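You operate a simulated robot arm through the tools that you are given. There is no shell and no other tool. Be economical: measure what you need, move in short steps, check, and stop when the job is done.

The job below is to be done with a simulated two-armed robot. You get a single attempt, and the scene is never put back.

## Task
Load the tread reel of the width that the display shows, and centre it.
Fine: hold the reel to draw its bung, lay the bung on the spare table top; reel on the reel pin, centring dial to its width, feeler lever out.
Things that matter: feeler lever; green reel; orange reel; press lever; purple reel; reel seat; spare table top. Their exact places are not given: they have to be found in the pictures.

The check looks at the end state, three seconds after you hand in, the way a careful person would. Anything else that was tipped, shoved, dropped, spilled or broken makes it a failure.

## Robot
Two 7-joint arms with two-finger parallel grippers on one trunk, on a base that drives. Base frame: it is fixed to the floor where the robot stands at the start and does not move with it; the origin is under the middle of the robot, x ahead of it, y to its left, z up. Readings come in m, rad, newtons and seconds.
The left shoulder is at the start at [0.07, 0.163, 1.22], the right one opposite. With the tool pointing down near the work surface each hand reaches from about 0.36 to 0.88 m from the robot's upright axis, wherever it stands, measured 20 degrees to its own side. Places, roughly: feeler lever [0.6, 0.2, 1.1]; press lever [0.4, 0.4, 1.1]; reel seat [0.6, 0.5, 1]; spare table top [0.6, -0.4, 0.8]. Payload 3.43 kg a hand.
The tool frame of a hand sits at the grasp point between the pads (the TCP): z along the fingers, y along the line on which they close. The tips reach 0.034 m beyond it. Largest opening 0.128 m; finger width 0.024, thickness 0.012; the body of the gripper, 0.048 by 0.13 m, starts 0.096 m behind the TCP.
Orientation is that of the tool frame in the base frame, as a unit quaternion [x, y, z, w]. With the fingers straight down and closing along the base's y, the tool's x points along the base's -x, its y along +y and its z along -z.

## Interface
- The arms move only by the tool move_arm. It takes "left_targets", "right_targets" or both (then of equal length, played together; a hand with none holds still); each is a list of rows, each a list of 7 numbers: the shift along the base's x, y, z in m, then the turn, a rotation vector about the base's x, y, z in rad, then the opening, from 0 (shut) to 1 (fully open). In form: [[tx, ty, tz, rx, ry, rz, fingers], ...]. A call has 1 to 20 rows; each row is the pose to reach, as a shift and turn from the pose commanded when the call began. Rows are played at 5 a second. More than 0.05 m and 0.15 rad between two rows, or a gripper value outside its range, and nothing of the call is played. A pose out of reach is approached as far as the arm can. The call stops where the force on the tool passes 40 N (or 10 N more than at its start, if that is more) or the arm is blocked; 0.2 s more then pass. The fingers move at their own pace (about 0.153 m/s each) and stop on an object; they squeeze with about 34 N. The grip force told is the motor's: it shows also when the fingers shut on nothing. Time passes only in rows, and 0.2 s behind the last, so rows that repeat a pose let the fingers close. It gives the time, the measured TCP pose, the force on the tool (base axes), the opening and the grip force at its end, in the units of the frame above (readings bear some noise), with the torque about the TCP (base axes, N m) and any sound that the robot's microphone picked up, and new pictures: "pictures" is both (left out), scene, wrist or none (wrist: the cameras of the hands that moved).
- Cameras (640 x 400 px; columns grow to the right, rows downward): "scene" is now at [0.133, 0.0158, 1.442]; the picture's right is [0.19, -0.98, -0.00], its down [-0.63, -0.12, -0.77] and it looks along [0.76, 0.15, -0.64] (base axes); focal length 214 px, centre (320, 200). "left" rides on the left gripper at [0.076, 0.011, -0.16] in its tool frame; the picture's right is [-0.15, 0.99, 0.00], its down [-0.88, -0.13, -0.46] and it looks along [-0.45, -0.07, 0.89] (tool axes); focal length 234 px, centre (320, 200). "right" rides on the right gripper at [0.076, -0.011, -0.16] in its tool frame; the picture's right is [0.15, 0.99, 0.00], its down [-0.88, 0.13, -0.46] and it looks along [-0.45, 0.07, 0.89] (tool axes); focal length 234 px, centre (320, 200).
- move_column(by): slides the trunk up (or, below 0, down) by that many m; the arms and the scene camera ride with it, the base frame stays. It gives what a move gives, with no picture.
- roll_base(legs): drives the robot by 1 to 6 legs, each [ahead, left, turn to the left] in m, m and rad, along the robot's own axes; the way and the turn of a leg run together, so that a leg with both is an arc; at most 1.5 m and 3.142 rad a leg. The arms and the cameras ride along, it lands a little off, and it stops where it bumps. It gives what a move gives, and a new picture of the scene camera.
- aim_head(pan, tilt): turns the head with the scene camera to pan (to the left, within 1.501 rad either way) and tilt (down, from -0.506 to 1.204), counted from straight ahead of the robot. It gives what a move gives, and a new picture of the scene camera.
- point_at(camera, pixels): there is no depth. For up to 12 entries [column, row, z] of the newest picture of that camera ("zoom" is the newest enlarged one), the place [x, y] in the base frame at which the ray of that pixel passes the height z, good to about 0.002 m. No time passes.
- inspect(camera, box): a new picture of the part [left, top, right, bottom] of that camera's present view, enlarged. No time passes.
- close_job(): hands the job in; it is judged then, once.

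Keep the steps short. Do not move on a guess: measure, check each grasp and each placing, and mend mistakes. In all there are 80 turns and 260 pictures (those below and enlarged ones count). Leave the grippers open and the arms clear of the work at the hand-in unless told otherwise, and finish with a single line.

The tools are called after "Emit:" by a JSON object that holds its "api" and its "payload". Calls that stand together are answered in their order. move_arm: Moves the arms, as the interface text tells. Its arguments: {"type":"object","properties":{"left_targets":{"type":"array","items":{"type":"array","items":{"type":"number"}}},"right_targets":{"type":"array","items":{"type":"array","items":{"type":"number"}}},"pictures":{"type":"string","enum":["both","scene","wrist","none"]}},"required":[]} The other tools are called the same way: move_column (by) slides the trunk up or down; roll_base (legs) drives the base; aim_head (pan, tilt) turns the head that bears the scene camera; point_at (camera, pixels) gives the place at which the rays of pixels pass given heights; inspect (camera, box) takes an enlarged picture of a part of a camera's view; close_job () hands the job in.

At the start:

```text
time_s: 0.0
left_ee_pos: [0.7056, 0.2372, 1.2724]
left_tool_rot: [-0.001, 1.0, -0.001, 0.0]
left_force: [0.0, -0.2, -0.2]
left_wrist_torque: [0.01, 0.04, 0.03]
left_width: 0.1283
left_finger_force: 0.0
right_ee_pos: [0.5224, -0.3889, 1.2684]
right_tool_rot: [0.0, 1.0, 0.0, 0.0]
right_force: [0.1, 0.0, -0.7]
right_wrist_torque: [0.02, 0.01, 0.0]
right_width: 0.1277
right_finger_force: 0.0
trunk travel left (down, up): [-0.7, 0.24]
robot x, y, heading: [0.0005, -0.0018, 0.004]
head pan, tilt: [0.195, 0.691]
```

scene: 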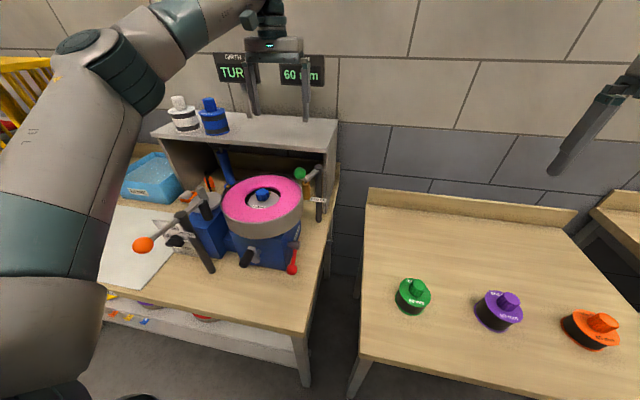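
right: 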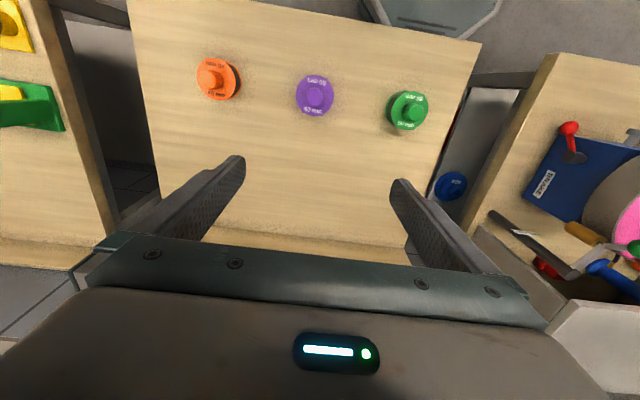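
left: 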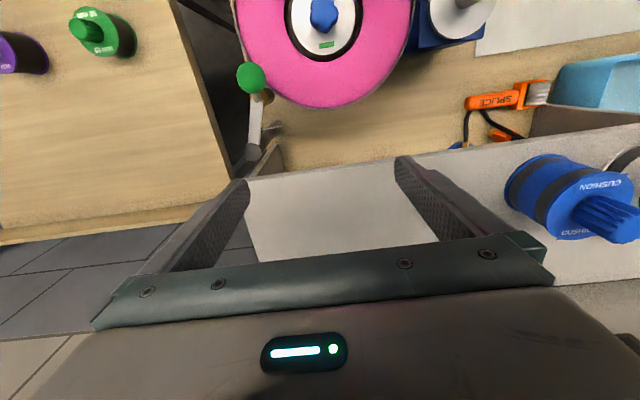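

I see a display at (270,70), the machine at (260,210), and three reels on the right table. I'll enlarge these to read the display and labels.

Emit:
{"api": "inspect", "payload": {"camera": "scene", "box": [200, 40, 340, 128]}}

Emit:
{"api": "inspect", "payload": {"camera": "scene", "box": [120, 135, 340, 285]}}

Emit:
{"api": "inspect", "payload": {"camera": "right", "box": [180, 40, 450, 150]}}

Emit:
{"api": "inspect", "payload": {"camera": "scene", "box": [380, 260, 640, 370]}}

```text
4.55 times, centred on (270, 84) of scene
```

zoom: 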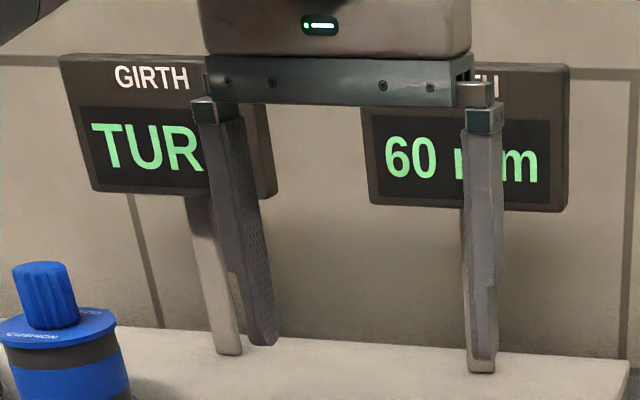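

```text
2.67 times, centred on (230, 210) of scene
```

zoom: 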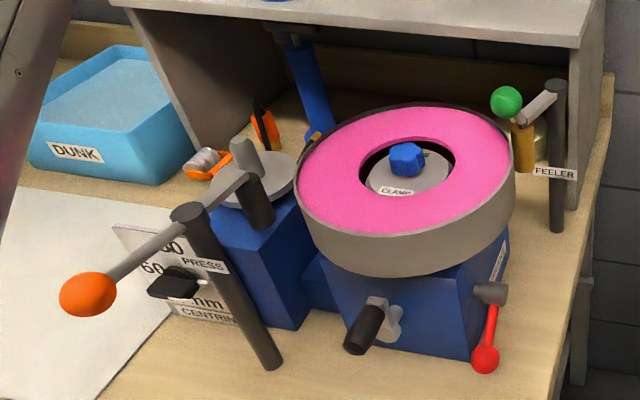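

```text
2.37 times, centred on (315, 95) of right
```

zoom: 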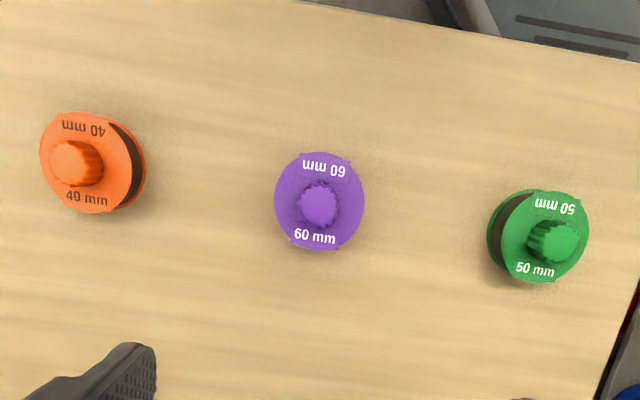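

```text
2.46 times, centred on (510, 315) of scene
```

zoom: 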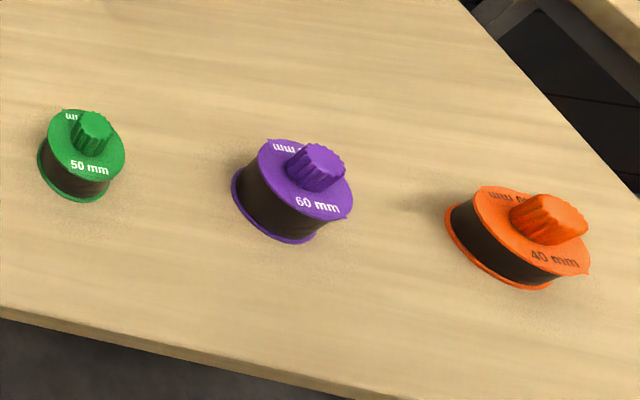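

The display says width 60 mm, and purple is marked 60 mm. I'll measure the reels, seat and levers roughly, using guessed heights.

Emit:
{"api": "point_at", "payload": {"camera": "right", "pixels": [[314, 95, 0.86], [314, 97, 0.9], [218, 79, 0.86], [408, 110, 0.86], [138, 110, 0.8], [460, 70, 0.8], [90, 270, 0.8]]}}

Emit:
{"api": "point_at", "payload": {"camera": "scene", "pixels": [[499, 305, 0.86], [509, 300, 0.9], [412, 295, 0.86], [301, 174, 1.1], [144, 245, 1.1], [211, 202, 1.0], [262, 195, 1.1], [212, 270, 0.8]]}}

Emit:
{"api": "move_arm", "payload": {"left_targets": [[-0.04, 0.02, 0, 0, 0, 0, 1], [-0.08, 0.04, 0.0, 0, 0, 0, 1], [-0.12, 0.06, 0.0, 0, 0, 0, 1], [-0.16, 0.08, 0.0, 0, 0, 0, 1], [-0.2, 0.1, 0, 0, 0, 0, 1]]}}

```text
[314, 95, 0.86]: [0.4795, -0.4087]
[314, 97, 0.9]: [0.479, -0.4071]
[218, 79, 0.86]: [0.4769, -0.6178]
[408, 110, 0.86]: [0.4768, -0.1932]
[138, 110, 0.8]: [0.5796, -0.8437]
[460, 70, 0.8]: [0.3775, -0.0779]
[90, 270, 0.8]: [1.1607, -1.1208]
```

```text
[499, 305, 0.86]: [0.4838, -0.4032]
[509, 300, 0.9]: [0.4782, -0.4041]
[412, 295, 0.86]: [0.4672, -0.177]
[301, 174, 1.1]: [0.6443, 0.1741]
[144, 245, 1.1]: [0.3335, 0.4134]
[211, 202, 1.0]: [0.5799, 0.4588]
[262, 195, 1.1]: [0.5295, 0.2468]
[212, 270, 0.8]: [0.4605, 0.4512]
```

```text
time_s: 1.2
left_ee_pos: [0.5013, 0.3373, 1.2731]
left_tool_rot: [0.0, 1.0, -0.001, 0.001]
left_force: [-0.7, 0.3, -0.3]
left_wrist_torque: [-0.04, -0.03, 0.0]
left_width: 0.1281
left_finger_force: 0.0
right_ee_pos: [0.5208, -0.3858, 1.2694]
right_tool_rot: [0.001, 1.0, -0.001, 0.0]
right_force: [-0.3, -0.4, 0.8]
right_wrist_torque: [-0.04, -0.02, -0.02]
right_width: 0.1276
right_finger_force: 0.1
trunk travel left (down, up): [-0.7, 0.24]
robot x, y, heading: [-0.0005, -0.0026, 0.003]
head pan, tilt: [0.195, 0.691]
```

scene: 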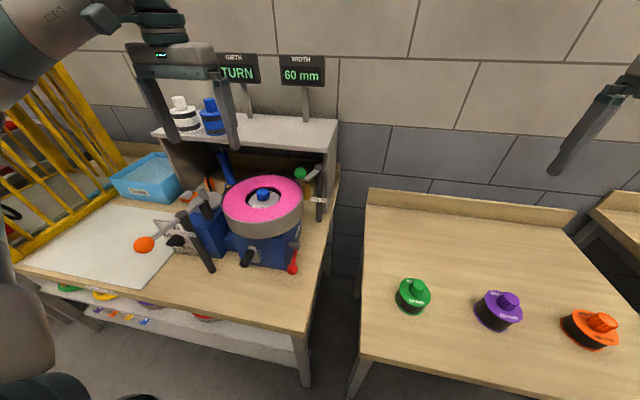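
left: 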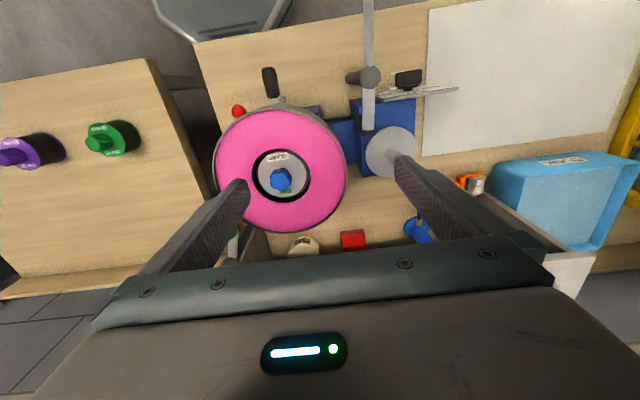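

Clearer now. I'll enlarge the seat from the left wrist camera and from the scene.

Emit:
{"api": "inspect", "payload": {"camera": "left", "box": [190, 40, 510, 240]}}

Emit:
{"api": "inspect", "payload": {"camera": "scene", "box": [120, 165, 248, 285]}}

Emit:
{"api": "inspect", "payload": {"camera": "scene", "box": [270, 150, 350, 230]}}

Emit:
{"api": "inspect", "payload": {"camera": "right", "box": [274, 65, 354, 125]}}

```text
2.00 times, centred on (350, 140) of left
```

zoom: 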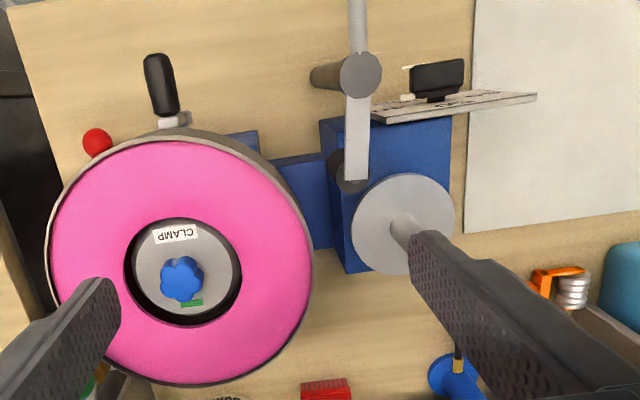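

```text
3.33 times, centred on (184, 225) of scene
```

zoom: 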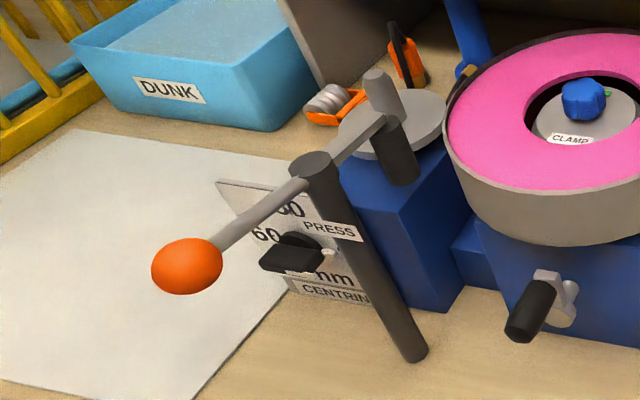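

```text
5.00 times, centred on (310, 190) of scene
```

zoom: 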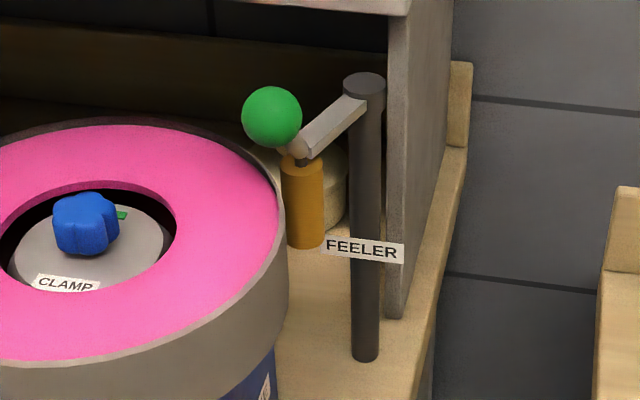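

```text
6.67 times, centred on (314, 95) of right
```

zoom: 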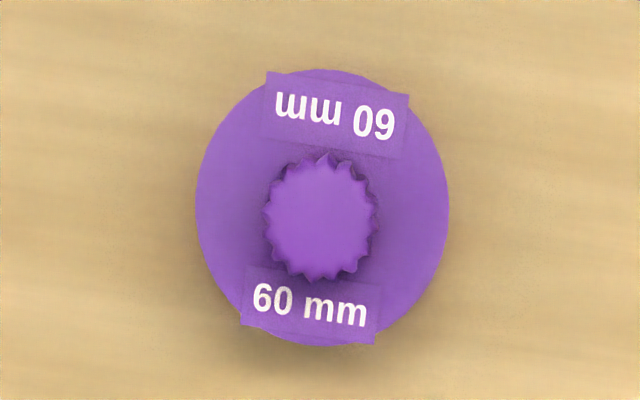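

I'll zoom on the purple reel in the scene view and measure edges in both views to get its height and diameter.

Emit:
{"api": "inspect", "payload": {"camera": "scene", "box": [459, 285, 539, 335]}}

Emit:
{"api": "point_at", "payload": {"camera": "right", "pixels": [[295.5, 95, 0.86], [333.5, 95, 0.86], [314.3, 75.5, 0.86], [314, 117, 0.86], [305.5, 98, 0.88], [323, 98, 0.88]]}}

```text
8.00 times, centred on (499, 310) of scene
```

zoom: 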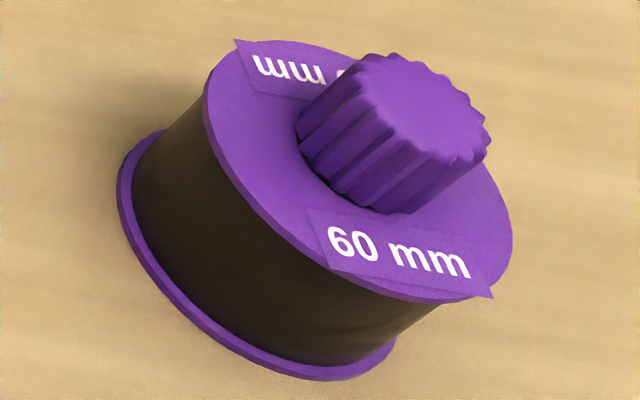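

```text
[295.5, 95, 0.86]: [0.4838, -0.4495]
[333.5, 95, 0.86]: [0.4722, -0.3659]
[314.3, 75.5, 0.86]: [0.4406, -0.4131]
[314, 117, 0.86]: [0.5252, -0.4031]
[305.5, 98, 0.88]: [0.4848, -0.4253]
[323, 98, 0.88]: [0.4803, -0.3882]
```

Emit:
{"api": "point_at", "payload": {"camera": "zoom", "pixels": [[358, 172, 0.84], [358, 172, 0.86], [358, 172, 0.88], [415, 108, 0.88], [415, 108, 0.9], [415, 108, 0.92], [118, 190, 0.8], [320, 380, 0.8], [390, 345, 0.8]]}}

Emit:
{"api": "aim_head", "payload": {"pan": 0.45, "tilt": 0.75}}

```text
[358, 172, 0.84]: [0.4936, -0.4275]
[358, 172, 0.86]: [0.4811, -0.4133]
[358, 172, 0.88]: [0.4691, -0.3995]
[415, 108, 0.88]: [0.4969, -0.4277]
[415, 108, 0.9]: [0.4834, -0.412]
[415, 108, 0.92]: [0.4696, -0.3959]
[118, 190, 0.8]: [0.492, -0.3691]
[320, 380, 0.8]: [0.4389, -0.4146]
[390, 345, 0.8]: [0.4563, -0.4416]
```

```text
time_s: 2.0
left_ee_pos: [0.5052, 0.336, 1.2717]
left_tool_rot: [0.0, 1.0, 0.001, 0.0]
left_force: [0.7, -0.1, -0.2]
left_wrist_torque: [0.04, -0.01, 0.01]
left_width: 0.1283
left_finger_force: 0.1
right_ee_pos: [0.5235, -0.3898, 1.2678]
right_tool_rot: [0.0, 1.0, 0.0, 0.0]
right_force: [0.3, 0.5, 0.2]
right_wrist_torque: [0.01, 0.0, -0.02]
right_width: 0.128
right_finger_force: 0.0
trunk travel left (down, up): [-0.7, 0.24]
robot x, y, heading: [-0.0038, -0.001, 0.003]
head pan, tilt: [0.45, 0.75]
```

scene: 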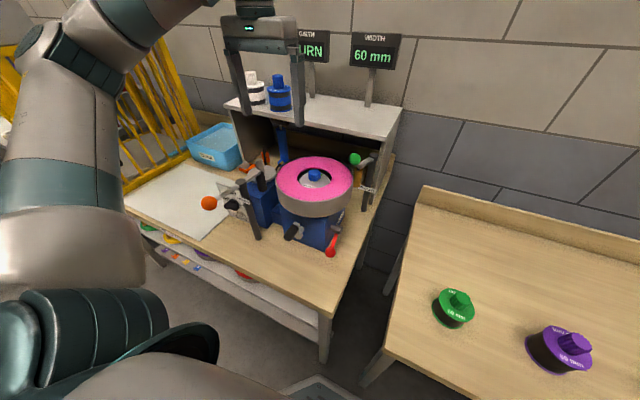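

The reel is about 84 mm across with its flange top at z≈0.866. The knob is about 37 mm across with its top at z≈0.905, centred near (0.479,-0.407). The plan is for the left hand to pitch forward and hold the reel from the robot side, while the right hand draws the bung from above. First I back off and shift right so the reel is ahead of the robot.

Emit:
{"api": "roll_base", "payload": {"legs": [[-0.2, 0, 0], [0, -0.4, 0]]}}

Emit:
{"api": "aim_head", "payload": {"pan": 0.0, "tilt": 0.7}}

```text
time_s: 5.7
left_ee_pos: [0.3022, -0.0643, 1.2718]
left_tool_rot: [0.002, 1.0, -0.001, 0.0]
left_force: [0.2, 0.1, 0.8]
left_wrist_torque: [-0.03, 0.02, -0.01]
left_width: 0.1279
left_finger_force: 0.0
right_ee_pos: [0.3192, -0.7897, 1.2701]
right_tool_rot: [0.002, 1.0, 0.0, 0.0]
right_force: [1.0, 0.1, -0.2]
right_wrist_torque: [-0.03, -0.02, 0.02]
right_width: 0.1278
right_finger_force: 0.0
trunk travel left (down, up): [-0.7, 0.24]
robot x, y, heading: [-0.2028, -0.3976, -0.007]
head pan, tilt: [0.45, 0.75]
```

scene: 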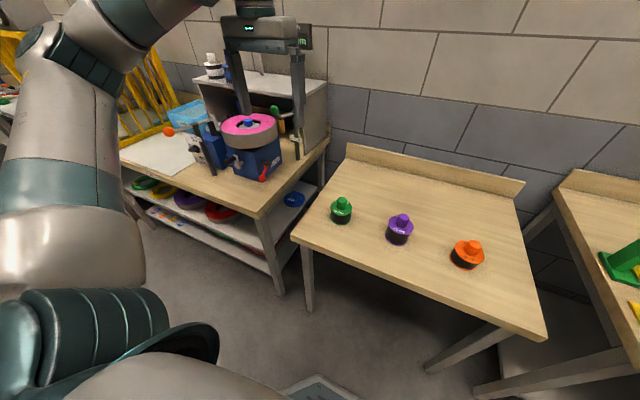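

```text
time_s: 6.6
left_ee_pos: [0.3024, -0.0643, 1.2723]
left_tool_rot: [0.001, 1.0, 0.001, 0.0]
left_force: [0.2, 0.6, 0.4]
left_wrist_torque: [0.0, 0.02, 0.03]
left_width: 0.1285
left_finger_force: 0.1
right_ee_pos: [0.3194, -0.791, 1.2708]
right_tool_rot: [0.002, 1.0, 0.0, 0.0]
right_force: [-0.1, 0.1, -0.4]
right_wrist_torque: [-0.02, 0.02, 0.0]
right_width: 0.1282
right_finger_force: 0.0
trunk travel left (down, up): [-0.7, 0.24]
robot x, y, heading: [-0.2041, -0.403, -0.005]
head pan, tilt: [0.0, 0.7]
```

scene: 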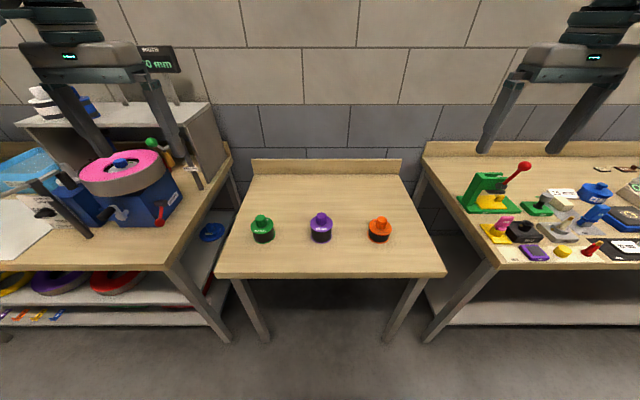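

Good view of everything. I'll lower the trunk 0.15 m so the arms reach low comfortably.

Emit:
{"api": "move_column", "payload": {"by": -0.15}}

Emit:
{"api": "inspect", "payload": {"camera": "scene", "box": [240, 180, 400, 280]}}

```text
time_s: 8.3
left_ee_pos: [0.3016, -0.0641, 1.1223]
left_tool_rot: [0.001, 1.0, 0.0, 0.0]
left_force: [0.3, 0.6, -0.3]
left_wrist_torque: [0.04, -0.03, -0.04]
left_width: 0.1279
left_finger_force: 0.1
right_ee_pos: [0.318, -0.791, 1.1202]
right_tool_rot: [0.002, 1.0, 0.0, 0.001]
right_force: [0.6, 0.6, 0.1]
right_wrist_torque: [0.01, 0.0, 0.0]
right_width: 0.1282
right_finger_force: 0.1
trunk travel left (down, up): [-0.55, 0.39]
robot x, y, heading: [-0.2024, -0.3954, 0.002]
head pan, tilt: [0.0, 0.7]
```

```text
4.00 times, centred on (320, 230) of scene
```

zoom: 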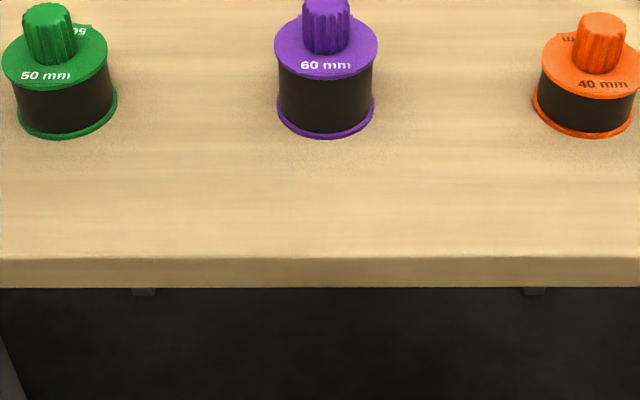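

The three heights differ with width. I'll measure the purple reel's base again from here, along with the table edge.

Emit:
{"api": "point_at", "payload": {"camera": "zoom", "pixels": [[277, 103, 0.803], [375, 103, 0.803], [326, 138, 0.8], [326, 50, 0.866], [275, 48, 0.866], [378, 46, 0.866], [326, 78, 0.866], [326, 258, 0.8], [16, 105, 0.803], [117, 105, 0.803]]}}

Emit:
{"api": "move_arm", "payload": {"left_targets": [[0.005, -0.034, -0.021, 0, -0.105, 0, 1], [0.009, -0.069, -0.042, 0, -0.21, 0, 1], [0.014, -0.103, -0.063, 0, -0.315, 0, 1], [0.019, -0.137, -0.084, 0, -0.42, 0, 1], [0.023, -0.171, -0.105, 0, -0.525, 0, 1], [0.028, -0.206, -0.126, 0, -0.63, 0, 1], [0.033, -0.24, -0.147, 0, -0.735, 0, 1], [0.038, -0.274, -0.167, 0, -0.84, 0, 1], [0.042, -0.309, -0.188, 0, -0.945, 0, 1], [0.047, -0.343, -0.209, 0, -1.05, 0, 1], [0.047, -0.343, -0.209, 0, -1.05, 0, 1]]}}

```text
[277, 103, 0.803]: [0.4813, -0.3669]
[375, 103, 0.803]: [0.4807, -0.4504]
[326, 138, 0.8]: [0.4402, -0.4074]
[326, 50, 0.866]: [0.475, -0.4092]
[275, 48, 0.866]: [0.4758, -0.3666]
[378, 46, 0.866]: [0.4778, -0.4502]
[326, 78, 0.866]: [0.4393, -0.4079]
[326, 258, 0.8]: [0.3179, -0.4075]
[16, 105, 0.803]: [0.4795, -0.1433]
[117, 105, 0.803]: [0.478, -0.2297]
```

```text
time_s: 10.7
left_ee_pos: [0.3503, -0.4074, 0.9142]
left_tool_rot: [0.001, 0.865, -0.001, 0.502]
left_force: [0.0, -0.3, 0.6]
left_wrist_torque: [0.01, 0.03, -0.01]
left_width: 0.1279
left_finger_force: 0.1
right_ee_pos: [0.3194, -0.7893, 1.1207]
right_tool_rot: [0.002, 1.0, 0.0, 0.0]
right_force: [-0.2, 0.0, 0.3]
right_wrist_torque: [0.02, 0.01, 0.01]
right_width: 0.128
right_finger_force: 0.0
trunk travel left (down, up): [-0.55, 0.39]
robot x, y, heading: [-0.2035, -0.401, -0.003]
head pan, tilt: [0.0, 0.7]
```

scene: 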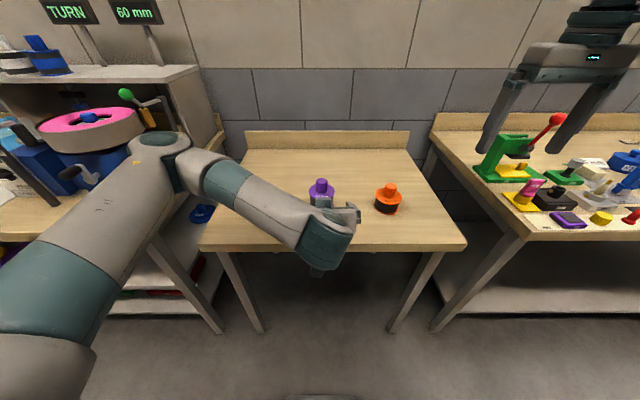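
left: 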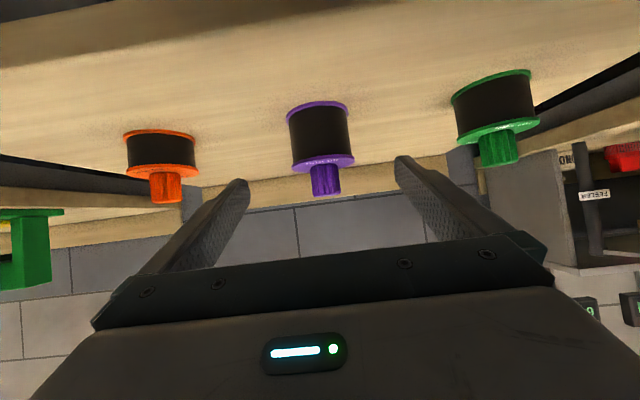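

The left hand lines up with the purple reel (column 320). I'll ease the pitch a little for wrist clearance and slide forward to straddle the reel.

Emit:
{"api": "move_arm", "payload": {"left_targets": [[0.03, -0.001, -0.016, 0, 0.05, 0, 1], [0.06, -0.001, -0.033, 0, 0.1, 0, 1], [0.09, -0.001, -0.05, 0, 0.1, 0, 1], [0.12, -0.001, -0.069, 0, 0.1, 0, 1], [0.13, -0.001, -0.075, 0, 0.1, 0, 1], [0.13, -0.001, -0.075, 0, 0.1, 0, 1]]}}

Emit:
{"api": "inspect", "payload": {"camera": "scene", "box": [260, 150, 420, 250]}}

```text
time_s: 12.1
left_ee_pos: [0.48, -0.4088, 0.8395]
left_tool_rot: [0.0, 0.89, 0.0, 0.457]
left_force: [0.3, 1.0, 0.3]
left_wrist_torque: [0.02, 0.0, -0.01]
left_width: 0.128
left_finger_force: 0.1
right_ee_pos: [0.3206, -0.7913, 1.1175]
right_tool_rot: [0.001, 1.0, 0.0, 0.0]
right_force: [-0.1, 0.5, -0.9]
right_wrist_torque: [-0.02, -0.01, -0.02]
right_width: 0.128
right_finger_force: 0.0
trunk travel left (down, up): [-0.55, 0.39]
robot x, y, heading: [-0.201, -0.4042, -0.002]
head pan, tilt: [0.0, 0.7]
```

scene: 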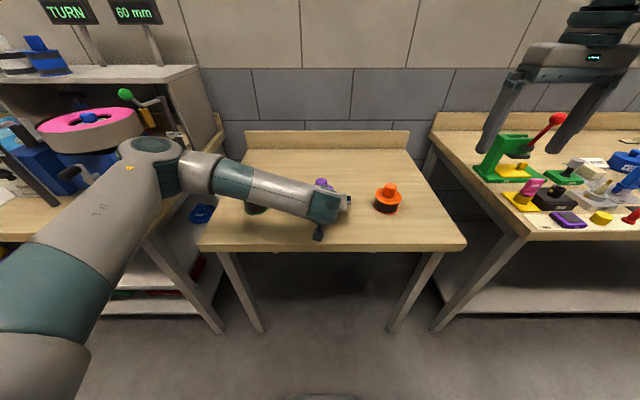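
left: 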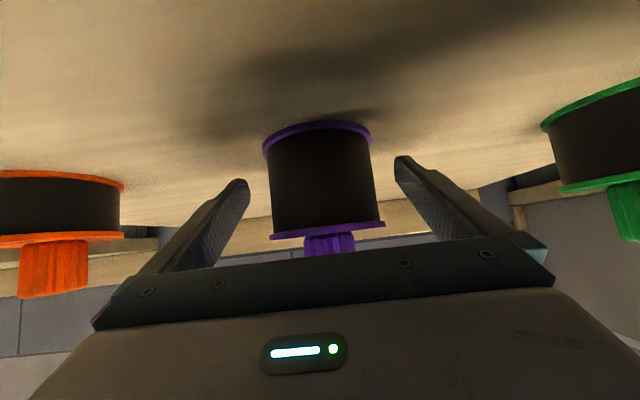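

```text
4.00 times, centred on (340, 200) of scene
```

zoom: 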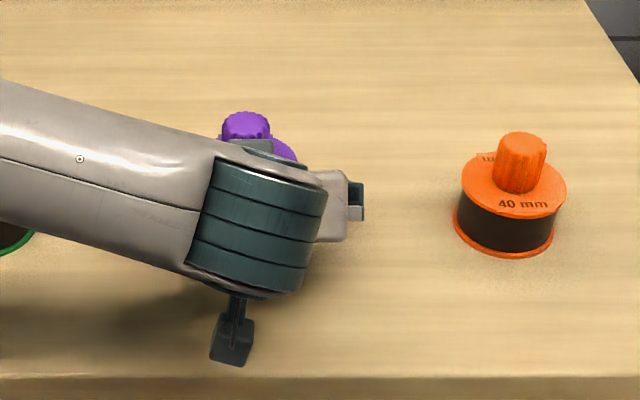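

The reel sits centred between the left fingers (columns 268–372). Closing on it.

Emit:
{"api": "move_arm", "payload": {"left_targets": [[0, 0, 0, 0, 0, 0, 0.8], [0, 0, 0, 0, 0, 0, 0.68], [0, 0, 0, 0, 0, 0, 0.6], [0, 0, 0, 0, 0, 0, 0.5], [0, 0, 0, 0, 0, 0, 0.5]]}}

```text
time_s: 13.3
left_ee_pos: [0.4796, -0.4082, 0.8387]
left_tool_rot: [0.0, 0.889, 0.001, 0.458]
left_force: [0.0, 1.5, 0.6]
left_wrist_torque: [0.08, -0.12, 0.04]
left_width: 0.079
left_finger_force: 34.0
right_ee_pos: [0.3208, -0.7896, 1.1186]
right_tool_rot: [0.002, 1.0, -0.001, 0.0]
right_force: [0.5, -0.7, 0.1]
right_wrist_torque: [0.01, -0.01, 0.01]
right_width: 0.1284
right_finger_force: 0.1
trunk travel left (down, up): [-0.55, 0.39]
robot x, y, heading: [-0.2032, -0.4002, -0.008]
head pan, tilt: [0.0, 0.7]
```

scene: 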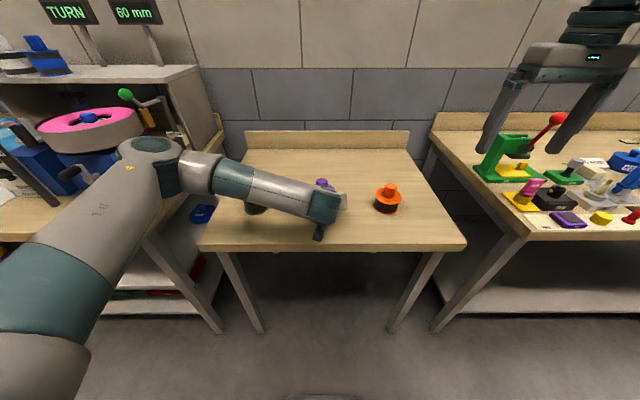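
left: 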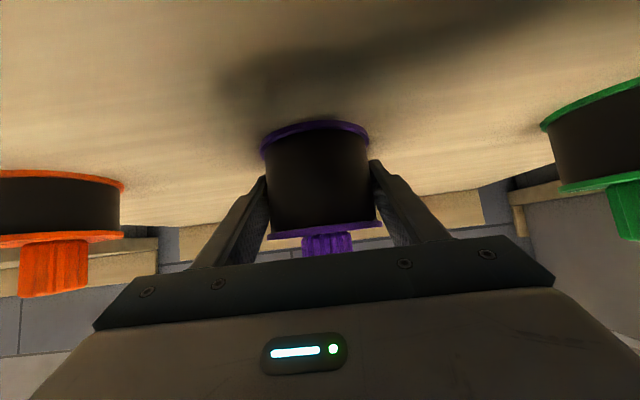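

The reel is held (width 0.079 m, 34 N). Now I bring the right hand over the knob, stopping above it to check alignment.

Emit:
{"api": "move_arm", "payload": {"right_targets": [[0.027, 0.032, 0, 0, 0, 0, 0.8], [0.053, 0.063, 0, 0, 0, 0, 0.7], [0.08, 0.095, 0, 0, 0, 0, 0.6], [0.106, 0.127, 0, 0, 0, 0, 0.6], [0.132, 0.158, 0, 0, 0, 0, 0.6], [0.158, 0.19, 0, 0, 0, 0, 0.6], [0.158, 0.238, 0, 0, 0, 0, 0.6], [0.158, 0.286, 0, 0, 0, 0, 0.6], [0.158, 0.334, 0, 0, 0, 0, 0.6], [0.158, 0.381, 0, 0, 0, 0, 0.6], [0.158, 0.381, -0.045, 0, 0, 0, 0.6], [0.158, 0.381, -0.09, 0, 0, 0, 0.6], [0.158, 0.381, -0.12, 0, 0, 0, 0.6], [0.158, 0.381, -0.12, 0, 0, 0, 0.6]]}}

Emit:
{"api": "inspect", "payload": {"camera": "right", "box": [220, 60, 420, 185]}}

```text
time_s: 16.3
left_ee_pos: [0.4806, -0.4085, 0.8386]
left_tool_rot: [0.0, 0.889, 0.001, 0.457]
left_force: [0.9, 0.0, 0.6]
left_wrist_torque: [-0.1, -0.05, -0.01]
left_width: 0.0787
left_finger_force: 34.6
right_ee_pos: [0.4785, -0.411, 0.9994]
right_tool_rot: [0.002, 1.0, 0.001, -0.001]
right_force: [0.4, -1.1, 0.1]
right_wrist_torque: [0.02, -0.01, -0.02]
right_width: 0.0768
right_finger_force: 0.1
trunk travel left (down, up): [-0.55, 0.39]
robot x, y, heading: [-0.1977, -0.3985, -0.001]
head pan, tilt: [0.0, 0.7]
```

scene: 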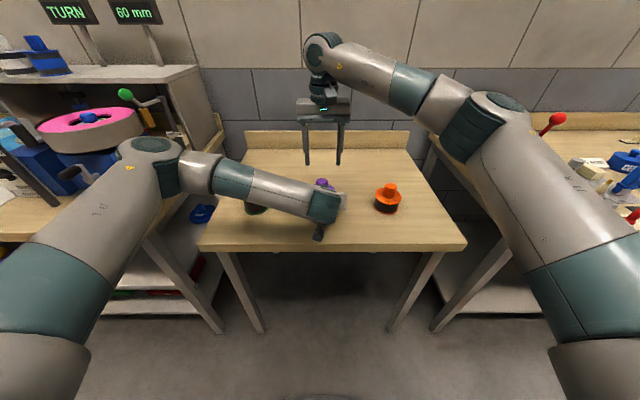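
right: 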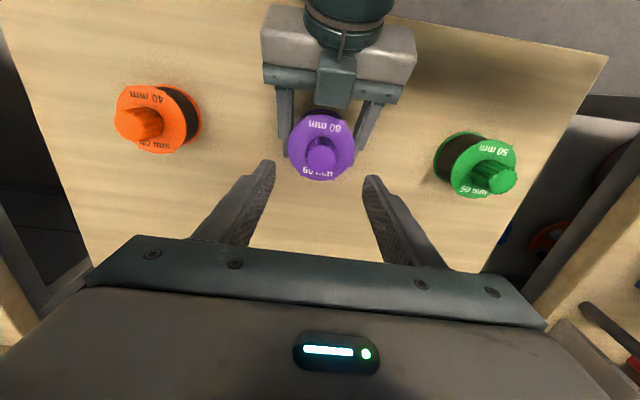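

```text
3.20 times, centred on (320, 122) of right
```

zoom: 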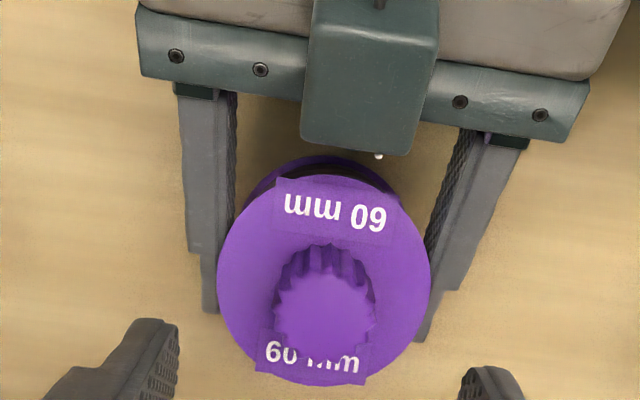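

Emit:
{"api": "point_at", "payload": {"camera": "zoom", "pixels": [[326, 315, 0.905], [274, 315, 0.905], [376, 315, 0.905], [324, 280, 0.866], [370, 150, 0.95], [370, 150, 0.9]]}}

```text
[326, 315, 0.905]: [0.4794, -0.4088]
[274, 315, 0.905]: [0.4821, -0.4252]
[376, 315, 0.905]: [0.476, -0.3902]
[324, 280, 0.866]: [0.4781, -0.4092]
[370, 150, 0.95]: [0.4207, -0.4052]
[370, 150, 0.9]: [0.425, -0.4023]
```

The knob is at (0.479,-0.409), within 2 mm of the hand. I'll lower so the tips end just above the flange, then close.

Emit:
{"api": "move_arm", "payload": {"right_targets": [[0.001, 0.002, -0.045, 0, 0, 0, 0.6], [0.001, 0.002, -0.08, 0, 0, 0, 0.6], [0.001, 0.002, -0.092, 0, 0, 0, 0.6], [0.001, 0.002, -0.092, 0, 0, 0, 0.4], [0.001, 0.002, -0.092, 0, 0, 0, 0.2], [0.001, 0.002, -0.092, 0, 0, 0, 0.1], [0.001, 0.002, -0.092, 0, 0, 0, 0.1]]}}

```text
time_s: 17.9
left_ee_pos: [0.4798, -0.4075, 0.8388]
left_tool_rot: [0.0, 0.889, 0.001, 0.457]
left_force: [1.9, -0.6, 1.5]
left_wrist_torque: [-0.12, -0.09, 0.04]
left_width: 0.0789
left_finger_force: 34.2
right_ee_pos: [0.479, -0.4095, 0.905]
right_tool_rot: [0.001, 1.0, 0.0, 0.0]
right_force: [0.9, 0.3, -1.1]
right_wrist_torque: [-0.03, -0.02, 0.01]
right_width: 0.0351
right_finger_force: 33.9
trunk travel left (down, up): [-0.55, 0.39]
robot x, y, heading: [-0.2047, -0.3973, -0.009]
head pan, tilt: [0.0, 0.7]
```

scene: 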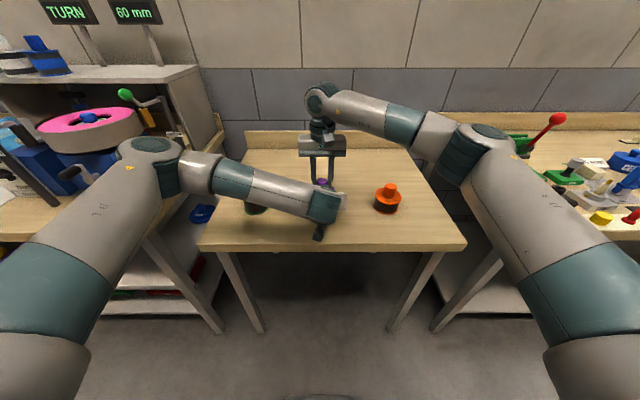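
right: 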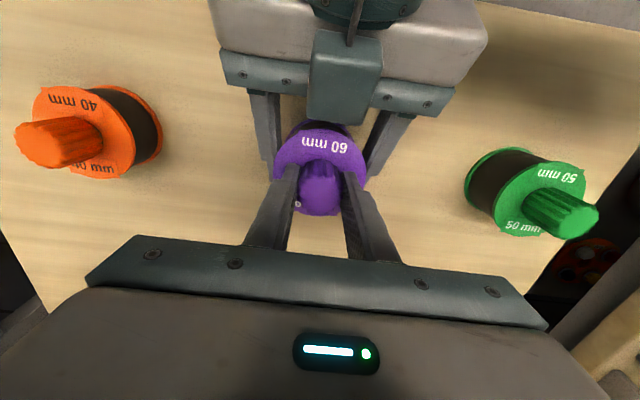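

Both grips are on. Now I pull the bung straight up slowly, with the left hand holding.

Emit:
{"api": "move_arm", "payload": {"right_targets": [[0, 0, 0.008, 0, 0, 0, 0.1], [0, 0, 0.016, 0, 0, 0, 0.1], [0, 0, 0.026, 0, 0, 0, 0.1], [0, 0, 0.036, 0, 0, 0, 0.1], [0, 0, 0.05, 0, 0, 0, 0.1]]}}

```text
time_s: 19.1
left_ee_pos: [0.4798, -0.4091, 0.8379]
left_tool_rot: [0.0, 0.89, 0.0, 0.457]
left_force: [-0.5, 0.2, 1.5]
left_wrist_torque: [-0.09, -0.05, -0.01]
left_width: 0.0787
left_finger_force: 34.1
right_ee_pos: [0.4785, -0.4061, 0.9557]
right_tool_rot: [0.001, 1.0, 0.0, 0.0]
right_force: [-0.2, -0.2, -0.7]
right_wrist_torque: [-0.02, 0.01, -0.01]
right_width: 0.0349
right_finger_force: 34.0
trunk travel left (down, up): [-0.55, 0.39]
robot x, y, heading: [-0.2007, -0.3991, -0.001]
head pan, tilt: [0.0, 0.7]
```

scene: 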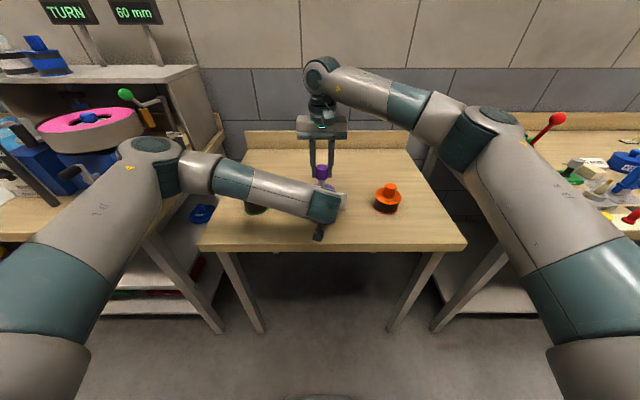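
right: 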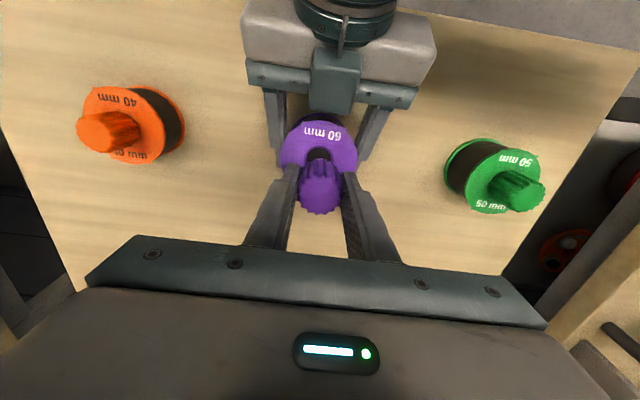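

The knob rose and the reel stayed. I'll lift further, then carry the bung ahead over the free part of the table.

Emit:
{"api": "move_arm", "payload": {"right_targets": [[0, 0, 0.045, 0, 0, 0, 0.1], [0, 0, 0.08, 0, 0, 0, 0.1], [0.045, 0, 0.08, 0, 0, 0, 0.1], [0.09, 0, 0.08, 0, 0, 0, 0.1], [0.135, 0, 0.08, 0, 0, 0, 0.1], [0.17, 0, 0.08, 0, 0, 0, 0.1], [0.17, 0, 0.08, 0, 0, 0, 0.1]]}}

Emit:
{"api": "inspect", "payload": {"camera": "scene", "box": [260, 110, 388, 230]}}

Emit:
{"api": "inspect", "payload": {"camera": "right", "box": [230, 40, 410, 230]}}

```text
time_s: 20.7
left_ee_pos: [0.4782, -0.4062, 0.8378]
left_tool_rot: [0.0, 0.889, 0.0, 0.458]
left_force: [-0.1, 1.2, -0.5]
left_wrist_torque: [-0.04, 0.14, -0.04]
left_width: 0.0786
left_finger_force: 33.6
right_ee_pos: [0.5807, -0.426, 1.0204]
right_tool_rot: [0.001, 1.0, -0.001, 0.001]
right_force: [0.2, 0.3, -0.1]
right_wrist_torque: [-0.02, -0.01, -0.04]
right_width: 0.0345
right_finger_force: 34.4
right hand out of reach, approached as far as the arm can: row 5, 6, 7
trunk travel left (down, up): [-0.55, 0.39]
robot x, y, heading: [-0.2035, -0.397, -0.002]
head pan, tilt: [0.0, 0.7]
```

scene: 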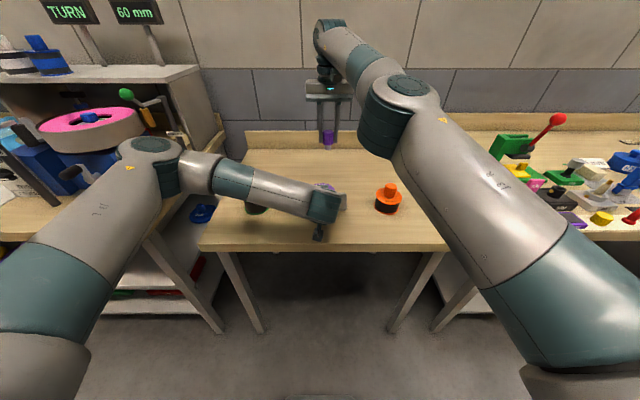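
right: 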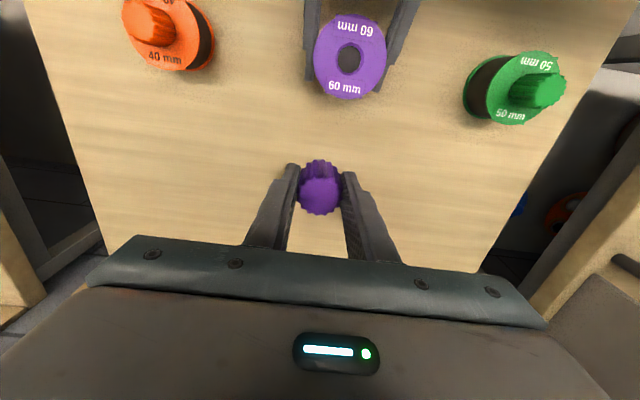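

```text
3.33 times, centred on (324, 170) of scene
```

zoom: 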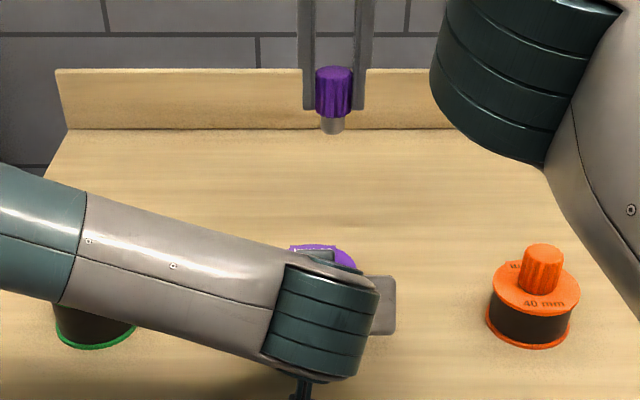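

```text
2.11 times, centred on (320, 135) of right
```

zoom: 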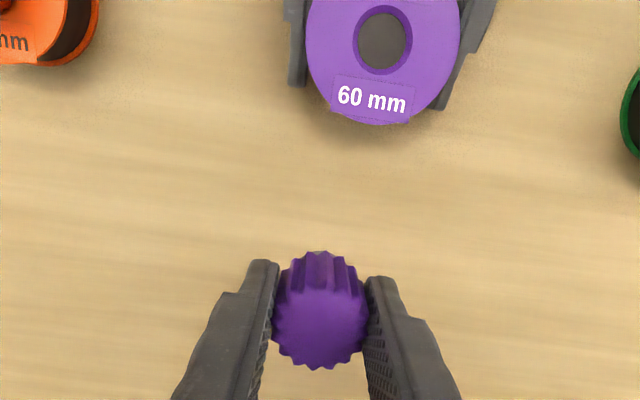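

The bung is out, with a short flat stem, and the reel's bore shows clear. The hand hit its reach limit, so I'll set the bung down further right, around (0.60,-0.51), after a check.

Emit:
{"api": "move_arm", "payload": {"right_targets": [[-0.015, -0.03, 0, 0, 0, 0, 0.1], [-0.03, -0.06, 0, 0, 0, 0, 0.1], [-0.05, -0.1, 0, 0, 0, 0, 0.1], [-0.05, -0.1, 0, 0, 0, 0, 0.1]], "pictures": "wrist"}}

```text
time_s: 21.7
left_ee_pos: [0.4794, -0.4084, 0.8386]
left_tool_rot: [0.0, 0.889, 0.001, 0.457]
left_force: [-1.3, 0.2, 1.9]
left_wrist_torque: [-0.11, 0.09, -0.07]
left_width: 0.0789
left_finger_force: 34.0
right_ee_pos: [0.593, -0.5215, 1.0431]
right_tool_rot: [0.002, 1.0, 0.0, -0.001]
right_force: [-0.3, 0.4, -0.3]
right_wrist_torque: [0.02, -0.03, 0.03]
right_width: 0.0348
right_finger_force: 34.0
right hand out of reach, approached as far as the arm can: row 1, 2, 3, 4
trunk travel left (down, up): [-0.55, 0.39]
robot x, y, heading: [-0.2, -0.3981, -0.006]
head pan, tilt: [0.0, 0.7]
```

right: 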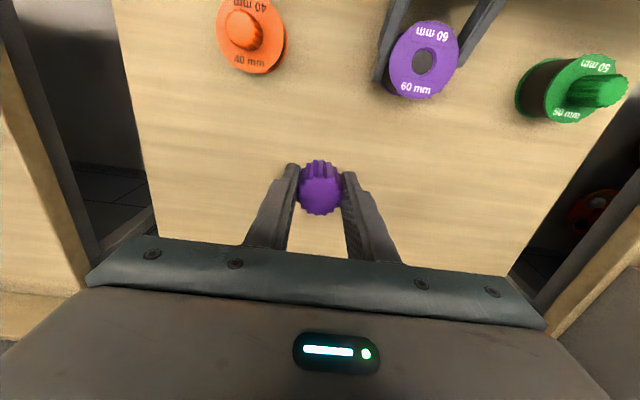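

Commanded pose is about (0.60,-0.506,1.036). Lowering to just above the estimated contact height.

Emit:
{"api": "move_arm", "payload": {"right_targets": [[-0.02, 0, -0.04, 0, 0, 0, 0.1], [-0.02, 0, -0.08, 0, 0, 0, 0.1], [-0.02, 0, -0.12, 0, 0, 0, 0.1], [-0.02, 0, -0.155, 0, 0, 0, 0.1], [-0.02, 0, -0.168, 0, 0, 0, 0.1], [-0.02, 0, -0.168, 0, 0, 0, 0.1]]}}

Emit:
{"api": "inspect", "payload": {"camera": "scene", "box": [300, 110, 428, 230]}}

```text
time_s: 23.1
left_ee_pos: [0.4796, -0.408, 0.8378]
left_tool_rot: [0.0, 0.889, 0.001, 0.458]
left_force: [-2.1, 1.5, 3.4]
left_wrist_torque: [-0.14, -0.15, -0.03]
left_width: 0.0789
left_finger_force: 34.0
right_ee_pos: [0.5751, -0.524, 0.8758]
right_tool_rot: [0.002, 1.0, 0.0, -0.001]
right_force: [0.4, -0.7, -0.6]
right_wrist_torque: [-0.01, -0.02, 0.03]
right_width: 0.0349
right_finger_force: 33.8
right hand out of reach, approached as far as the arm can: row 1
trunk travel left (down, up): [-0.55, 0.39]
robot x, y, heading: [-0.198, -0.3962, -0.007]
head pan, tilt: [0.0, 0.7]
```

scene: 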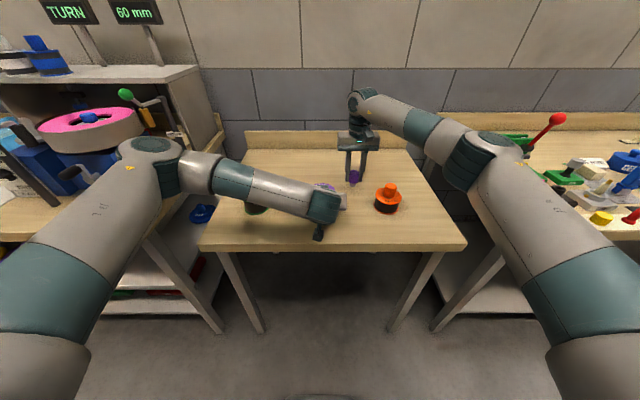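
right: 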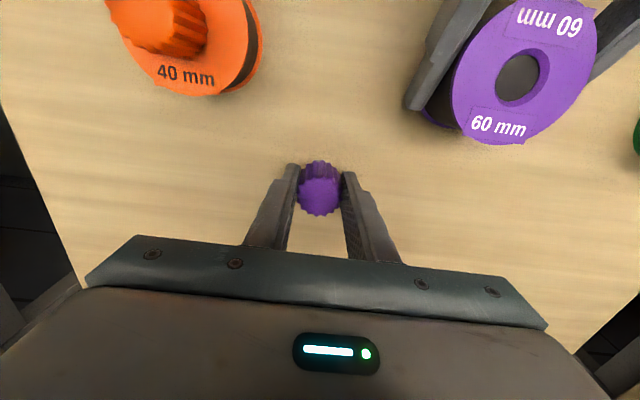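

```text
3.33 times, centred on (364, 170) of scene
```

zoom: 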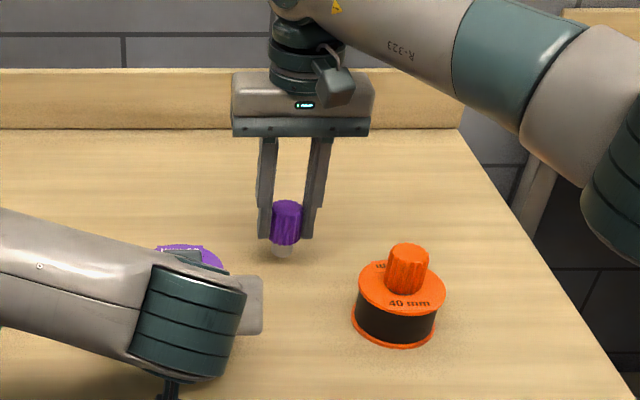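

Emit:
{"api": "point_at", "payload": {"camera": "zoom", "pixels": [[284, 257, 0.8], [284, 257, 0.81], [284, 257, 0.82], [284, 257, 0.83], [286, 210, 0.87], [286, 210, 0.88]]}}

Emit:
{"api": "move_arm", "payload": {"right_targets": [[0, 0, -0.006, 0, 0, 0, 0.1], [0, 0, -0.006, 0, 0, 0, 0.1]], "pictures": "none"}}

```text
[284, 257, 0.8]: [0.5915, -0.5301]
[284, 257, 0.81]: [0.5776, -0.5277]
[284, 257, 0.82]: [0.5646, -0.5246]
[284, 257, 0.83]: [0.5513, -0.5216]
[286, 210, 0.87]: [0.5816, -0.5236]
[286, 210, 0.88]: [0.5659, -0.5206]
```

```text
time_s: 23.7
left_ee_pos: [0.4791, -0.4089, 0.8378]
left_tool_rot: [0.0, 0.889, 0.001, 0.457]
left_force: [-1.3, 0.2, 0.5]
left_wrist_torque: [-0.08, 0.0, -0.01]
left_width: 0.079
left_finger_force: 33.8
right_ee_pos: [0.5748, -0.5232, 0.8681]
right_tool_rot: [0.001, 1.0, 0.001, 0.0]
right_force: [0.0, 0.7, -0.5]
right_wrist_torque: [-0.03, 0.01, 0.0]
right_width: 0.0348
right_finger_force: 33.7
trunk travel left (down, up): [-0.55, 0.39]
robot x, y, heading: [-0.1995, -0.3976, -0.001]
head pan, tilt: [0.0, 0.7]
```

The stem bottom is about 10 mm above the table. Lowering in small steps, reading the force.

Emit:
{"api": "move_arm", "payload": {"right_targets": [[0, 0, -0.004, 0, 0, 0, 0.1], [0, 0, -0.007, 0, 0, 0, 0.1], [0, 0, -0.007, 0, 0, 0, 0.1]], "pictures": "none"}}

Emit:
{"api": "move_arm", "payload": {"right_targets": [[0, 0, -0.002, 0, 0, 0, 0.1], [0, 0, -0.002, 0, 0, 0, 0.1]], "pictures": "none"}}

Emit:
{"api": "inspect", "payload": {"camera": "scene", "box": [320, 150, 400, 210]}}

```text
time_s: 24.5
left_ee_pos: [0.4799, -0.4084, 0.8384]
left_tool_rot: [0.001, 0.889, 0.0, 0.458]
left_force: [-1.3, -0.4, 0.2]
left_wrist_torque: [-0.08, -0.01, -0.05]
left_width: 0.0787
left_finger_force: 33.8
right_ee_pos: [0.5738, -0.5239, 0.8603]
right_tool_rot: [0.001, 1.0, 0.0, 0.0]
right_force: [-0.9, -1.0, -0.2]
right_wrist_torque: [-0.01, 0.0, -0.02]
right_width: 0.0347
right_finger_force: 34.1
trunk travel left (down, up): [-0.55, 0.39]
robot x, y, heading: [-0.2029, -0.3992, -0.004]
head pan, tilt: [0.0, 0.7]
```

```text
time_s: 25.1
left_ee_pos: [0.4788, -0.4095, 0.8383]
left_tool_rot: [0.0, 0.889, 0.001, 0.457]
left_force: [-1.2, 0.0, 0.4]
left_wrist_torque: [-0.1, -0.04, -0.04]
left_width: 0.079
left_finger_force: 33.7
right_ee_pos: [0.574, -0.5245, 0.8589]
right_tool_rot: [0.001, 1.0, 0.0, 0.0]
right_force: [0.6, 0.7, -0.1]
right_wrist_torque: [0.0, -0.01, 0.0]
right_width: 0.035
right_finger_force: 34.0
trunk travel left (down, up): [-0.55, 0.39]
robot x, y, heading: [-0.2035, -0.4011, -0.009]
head pan, tilt: [0.0, 0.7]
```

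```text
6.67 times, centred on (360, 180) of scene
```

zoom: 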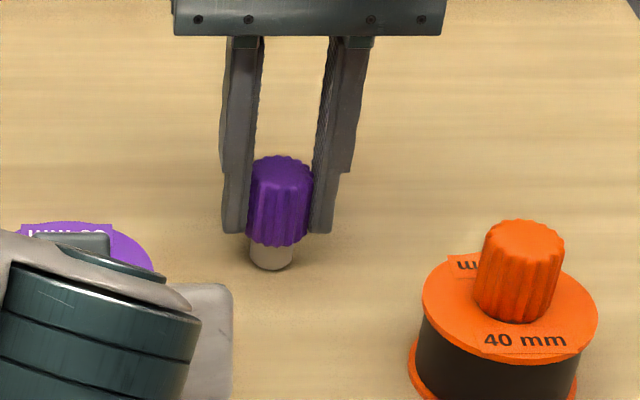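

Very near contact. Two more small steps, up to 4 mm.

Emit:
{"api": "move_arm", "payload": {"right_targets": [[0, 0, -0.002, 0, 0, 0, 0.1], [0, 0, -0.002, 0, 0, 0, 0.1]], "pictures": "none"}}

Emit:
{"api": "move_arm", "payload": {"right_targets": [[0, 0, -0.002, 0, 0, 0, 0.1], [0, 0, -0.002, 0, 0, 0, 0.1]], "pictures": "none"}}

```text
time_s: 25.7
left_ee_pos: [0.4786, -0.4088, 0.838]
left_tool_rot: [0.0, 0.889, 0.001, 0.457]
left_force: [-0.2, 0.4, 0.0]
left_wrist_torque: [0.0, 0.02, 0.01]
left_width: 0.0787
left_finger_force: 33.7
right_ee_pos: [0.5752, -0.5248, 0.8583]
right_tool_rot: [0.002, 1.0, -0.001, 0.001]
right_force: [0.4, -0.4, 8.8]
right_wrist_torque: [-0.02, -0.03, 0.0]
right_width: 0.0346
right_finger_force: 33.8
trunk travel left (down, up): [-0.55, 0.39]
robot x, y, heading: [-0.1998, -0.4021, -0.005]
head pan, tilt: [0.0, 0.7]
```

```text
time_s: 26.3
left_ee_pos: [0.4781, -0.4088, 0.8394]
left_tool_rot: [0.001, 0.889, 0.0, 0.457]
left_force: [0.6, 0.0, -0.3]
left_wrist_torque: [0.01, 0.04, 0.0]
left_width: 0.079
left_finger_force: 33.7
right_ee_pos: [0.5746, -0.5253, 0.8582]
right_tool_rot: [0.002, 1.0, 0.001, 0.003]
right_force: [5.2, -1.5, 23.6]
right_wrist_torque: [-0.05, -0.39, -0.01]
right_width: 0.0349
right_finger_force: 33.7
trunk travel left (down, up): [-0.55, 0.39]
robot x, y, heading: [-0.1981, -0.4002, -0.006]
head pan, tilt: [0.0, 0.7]
```

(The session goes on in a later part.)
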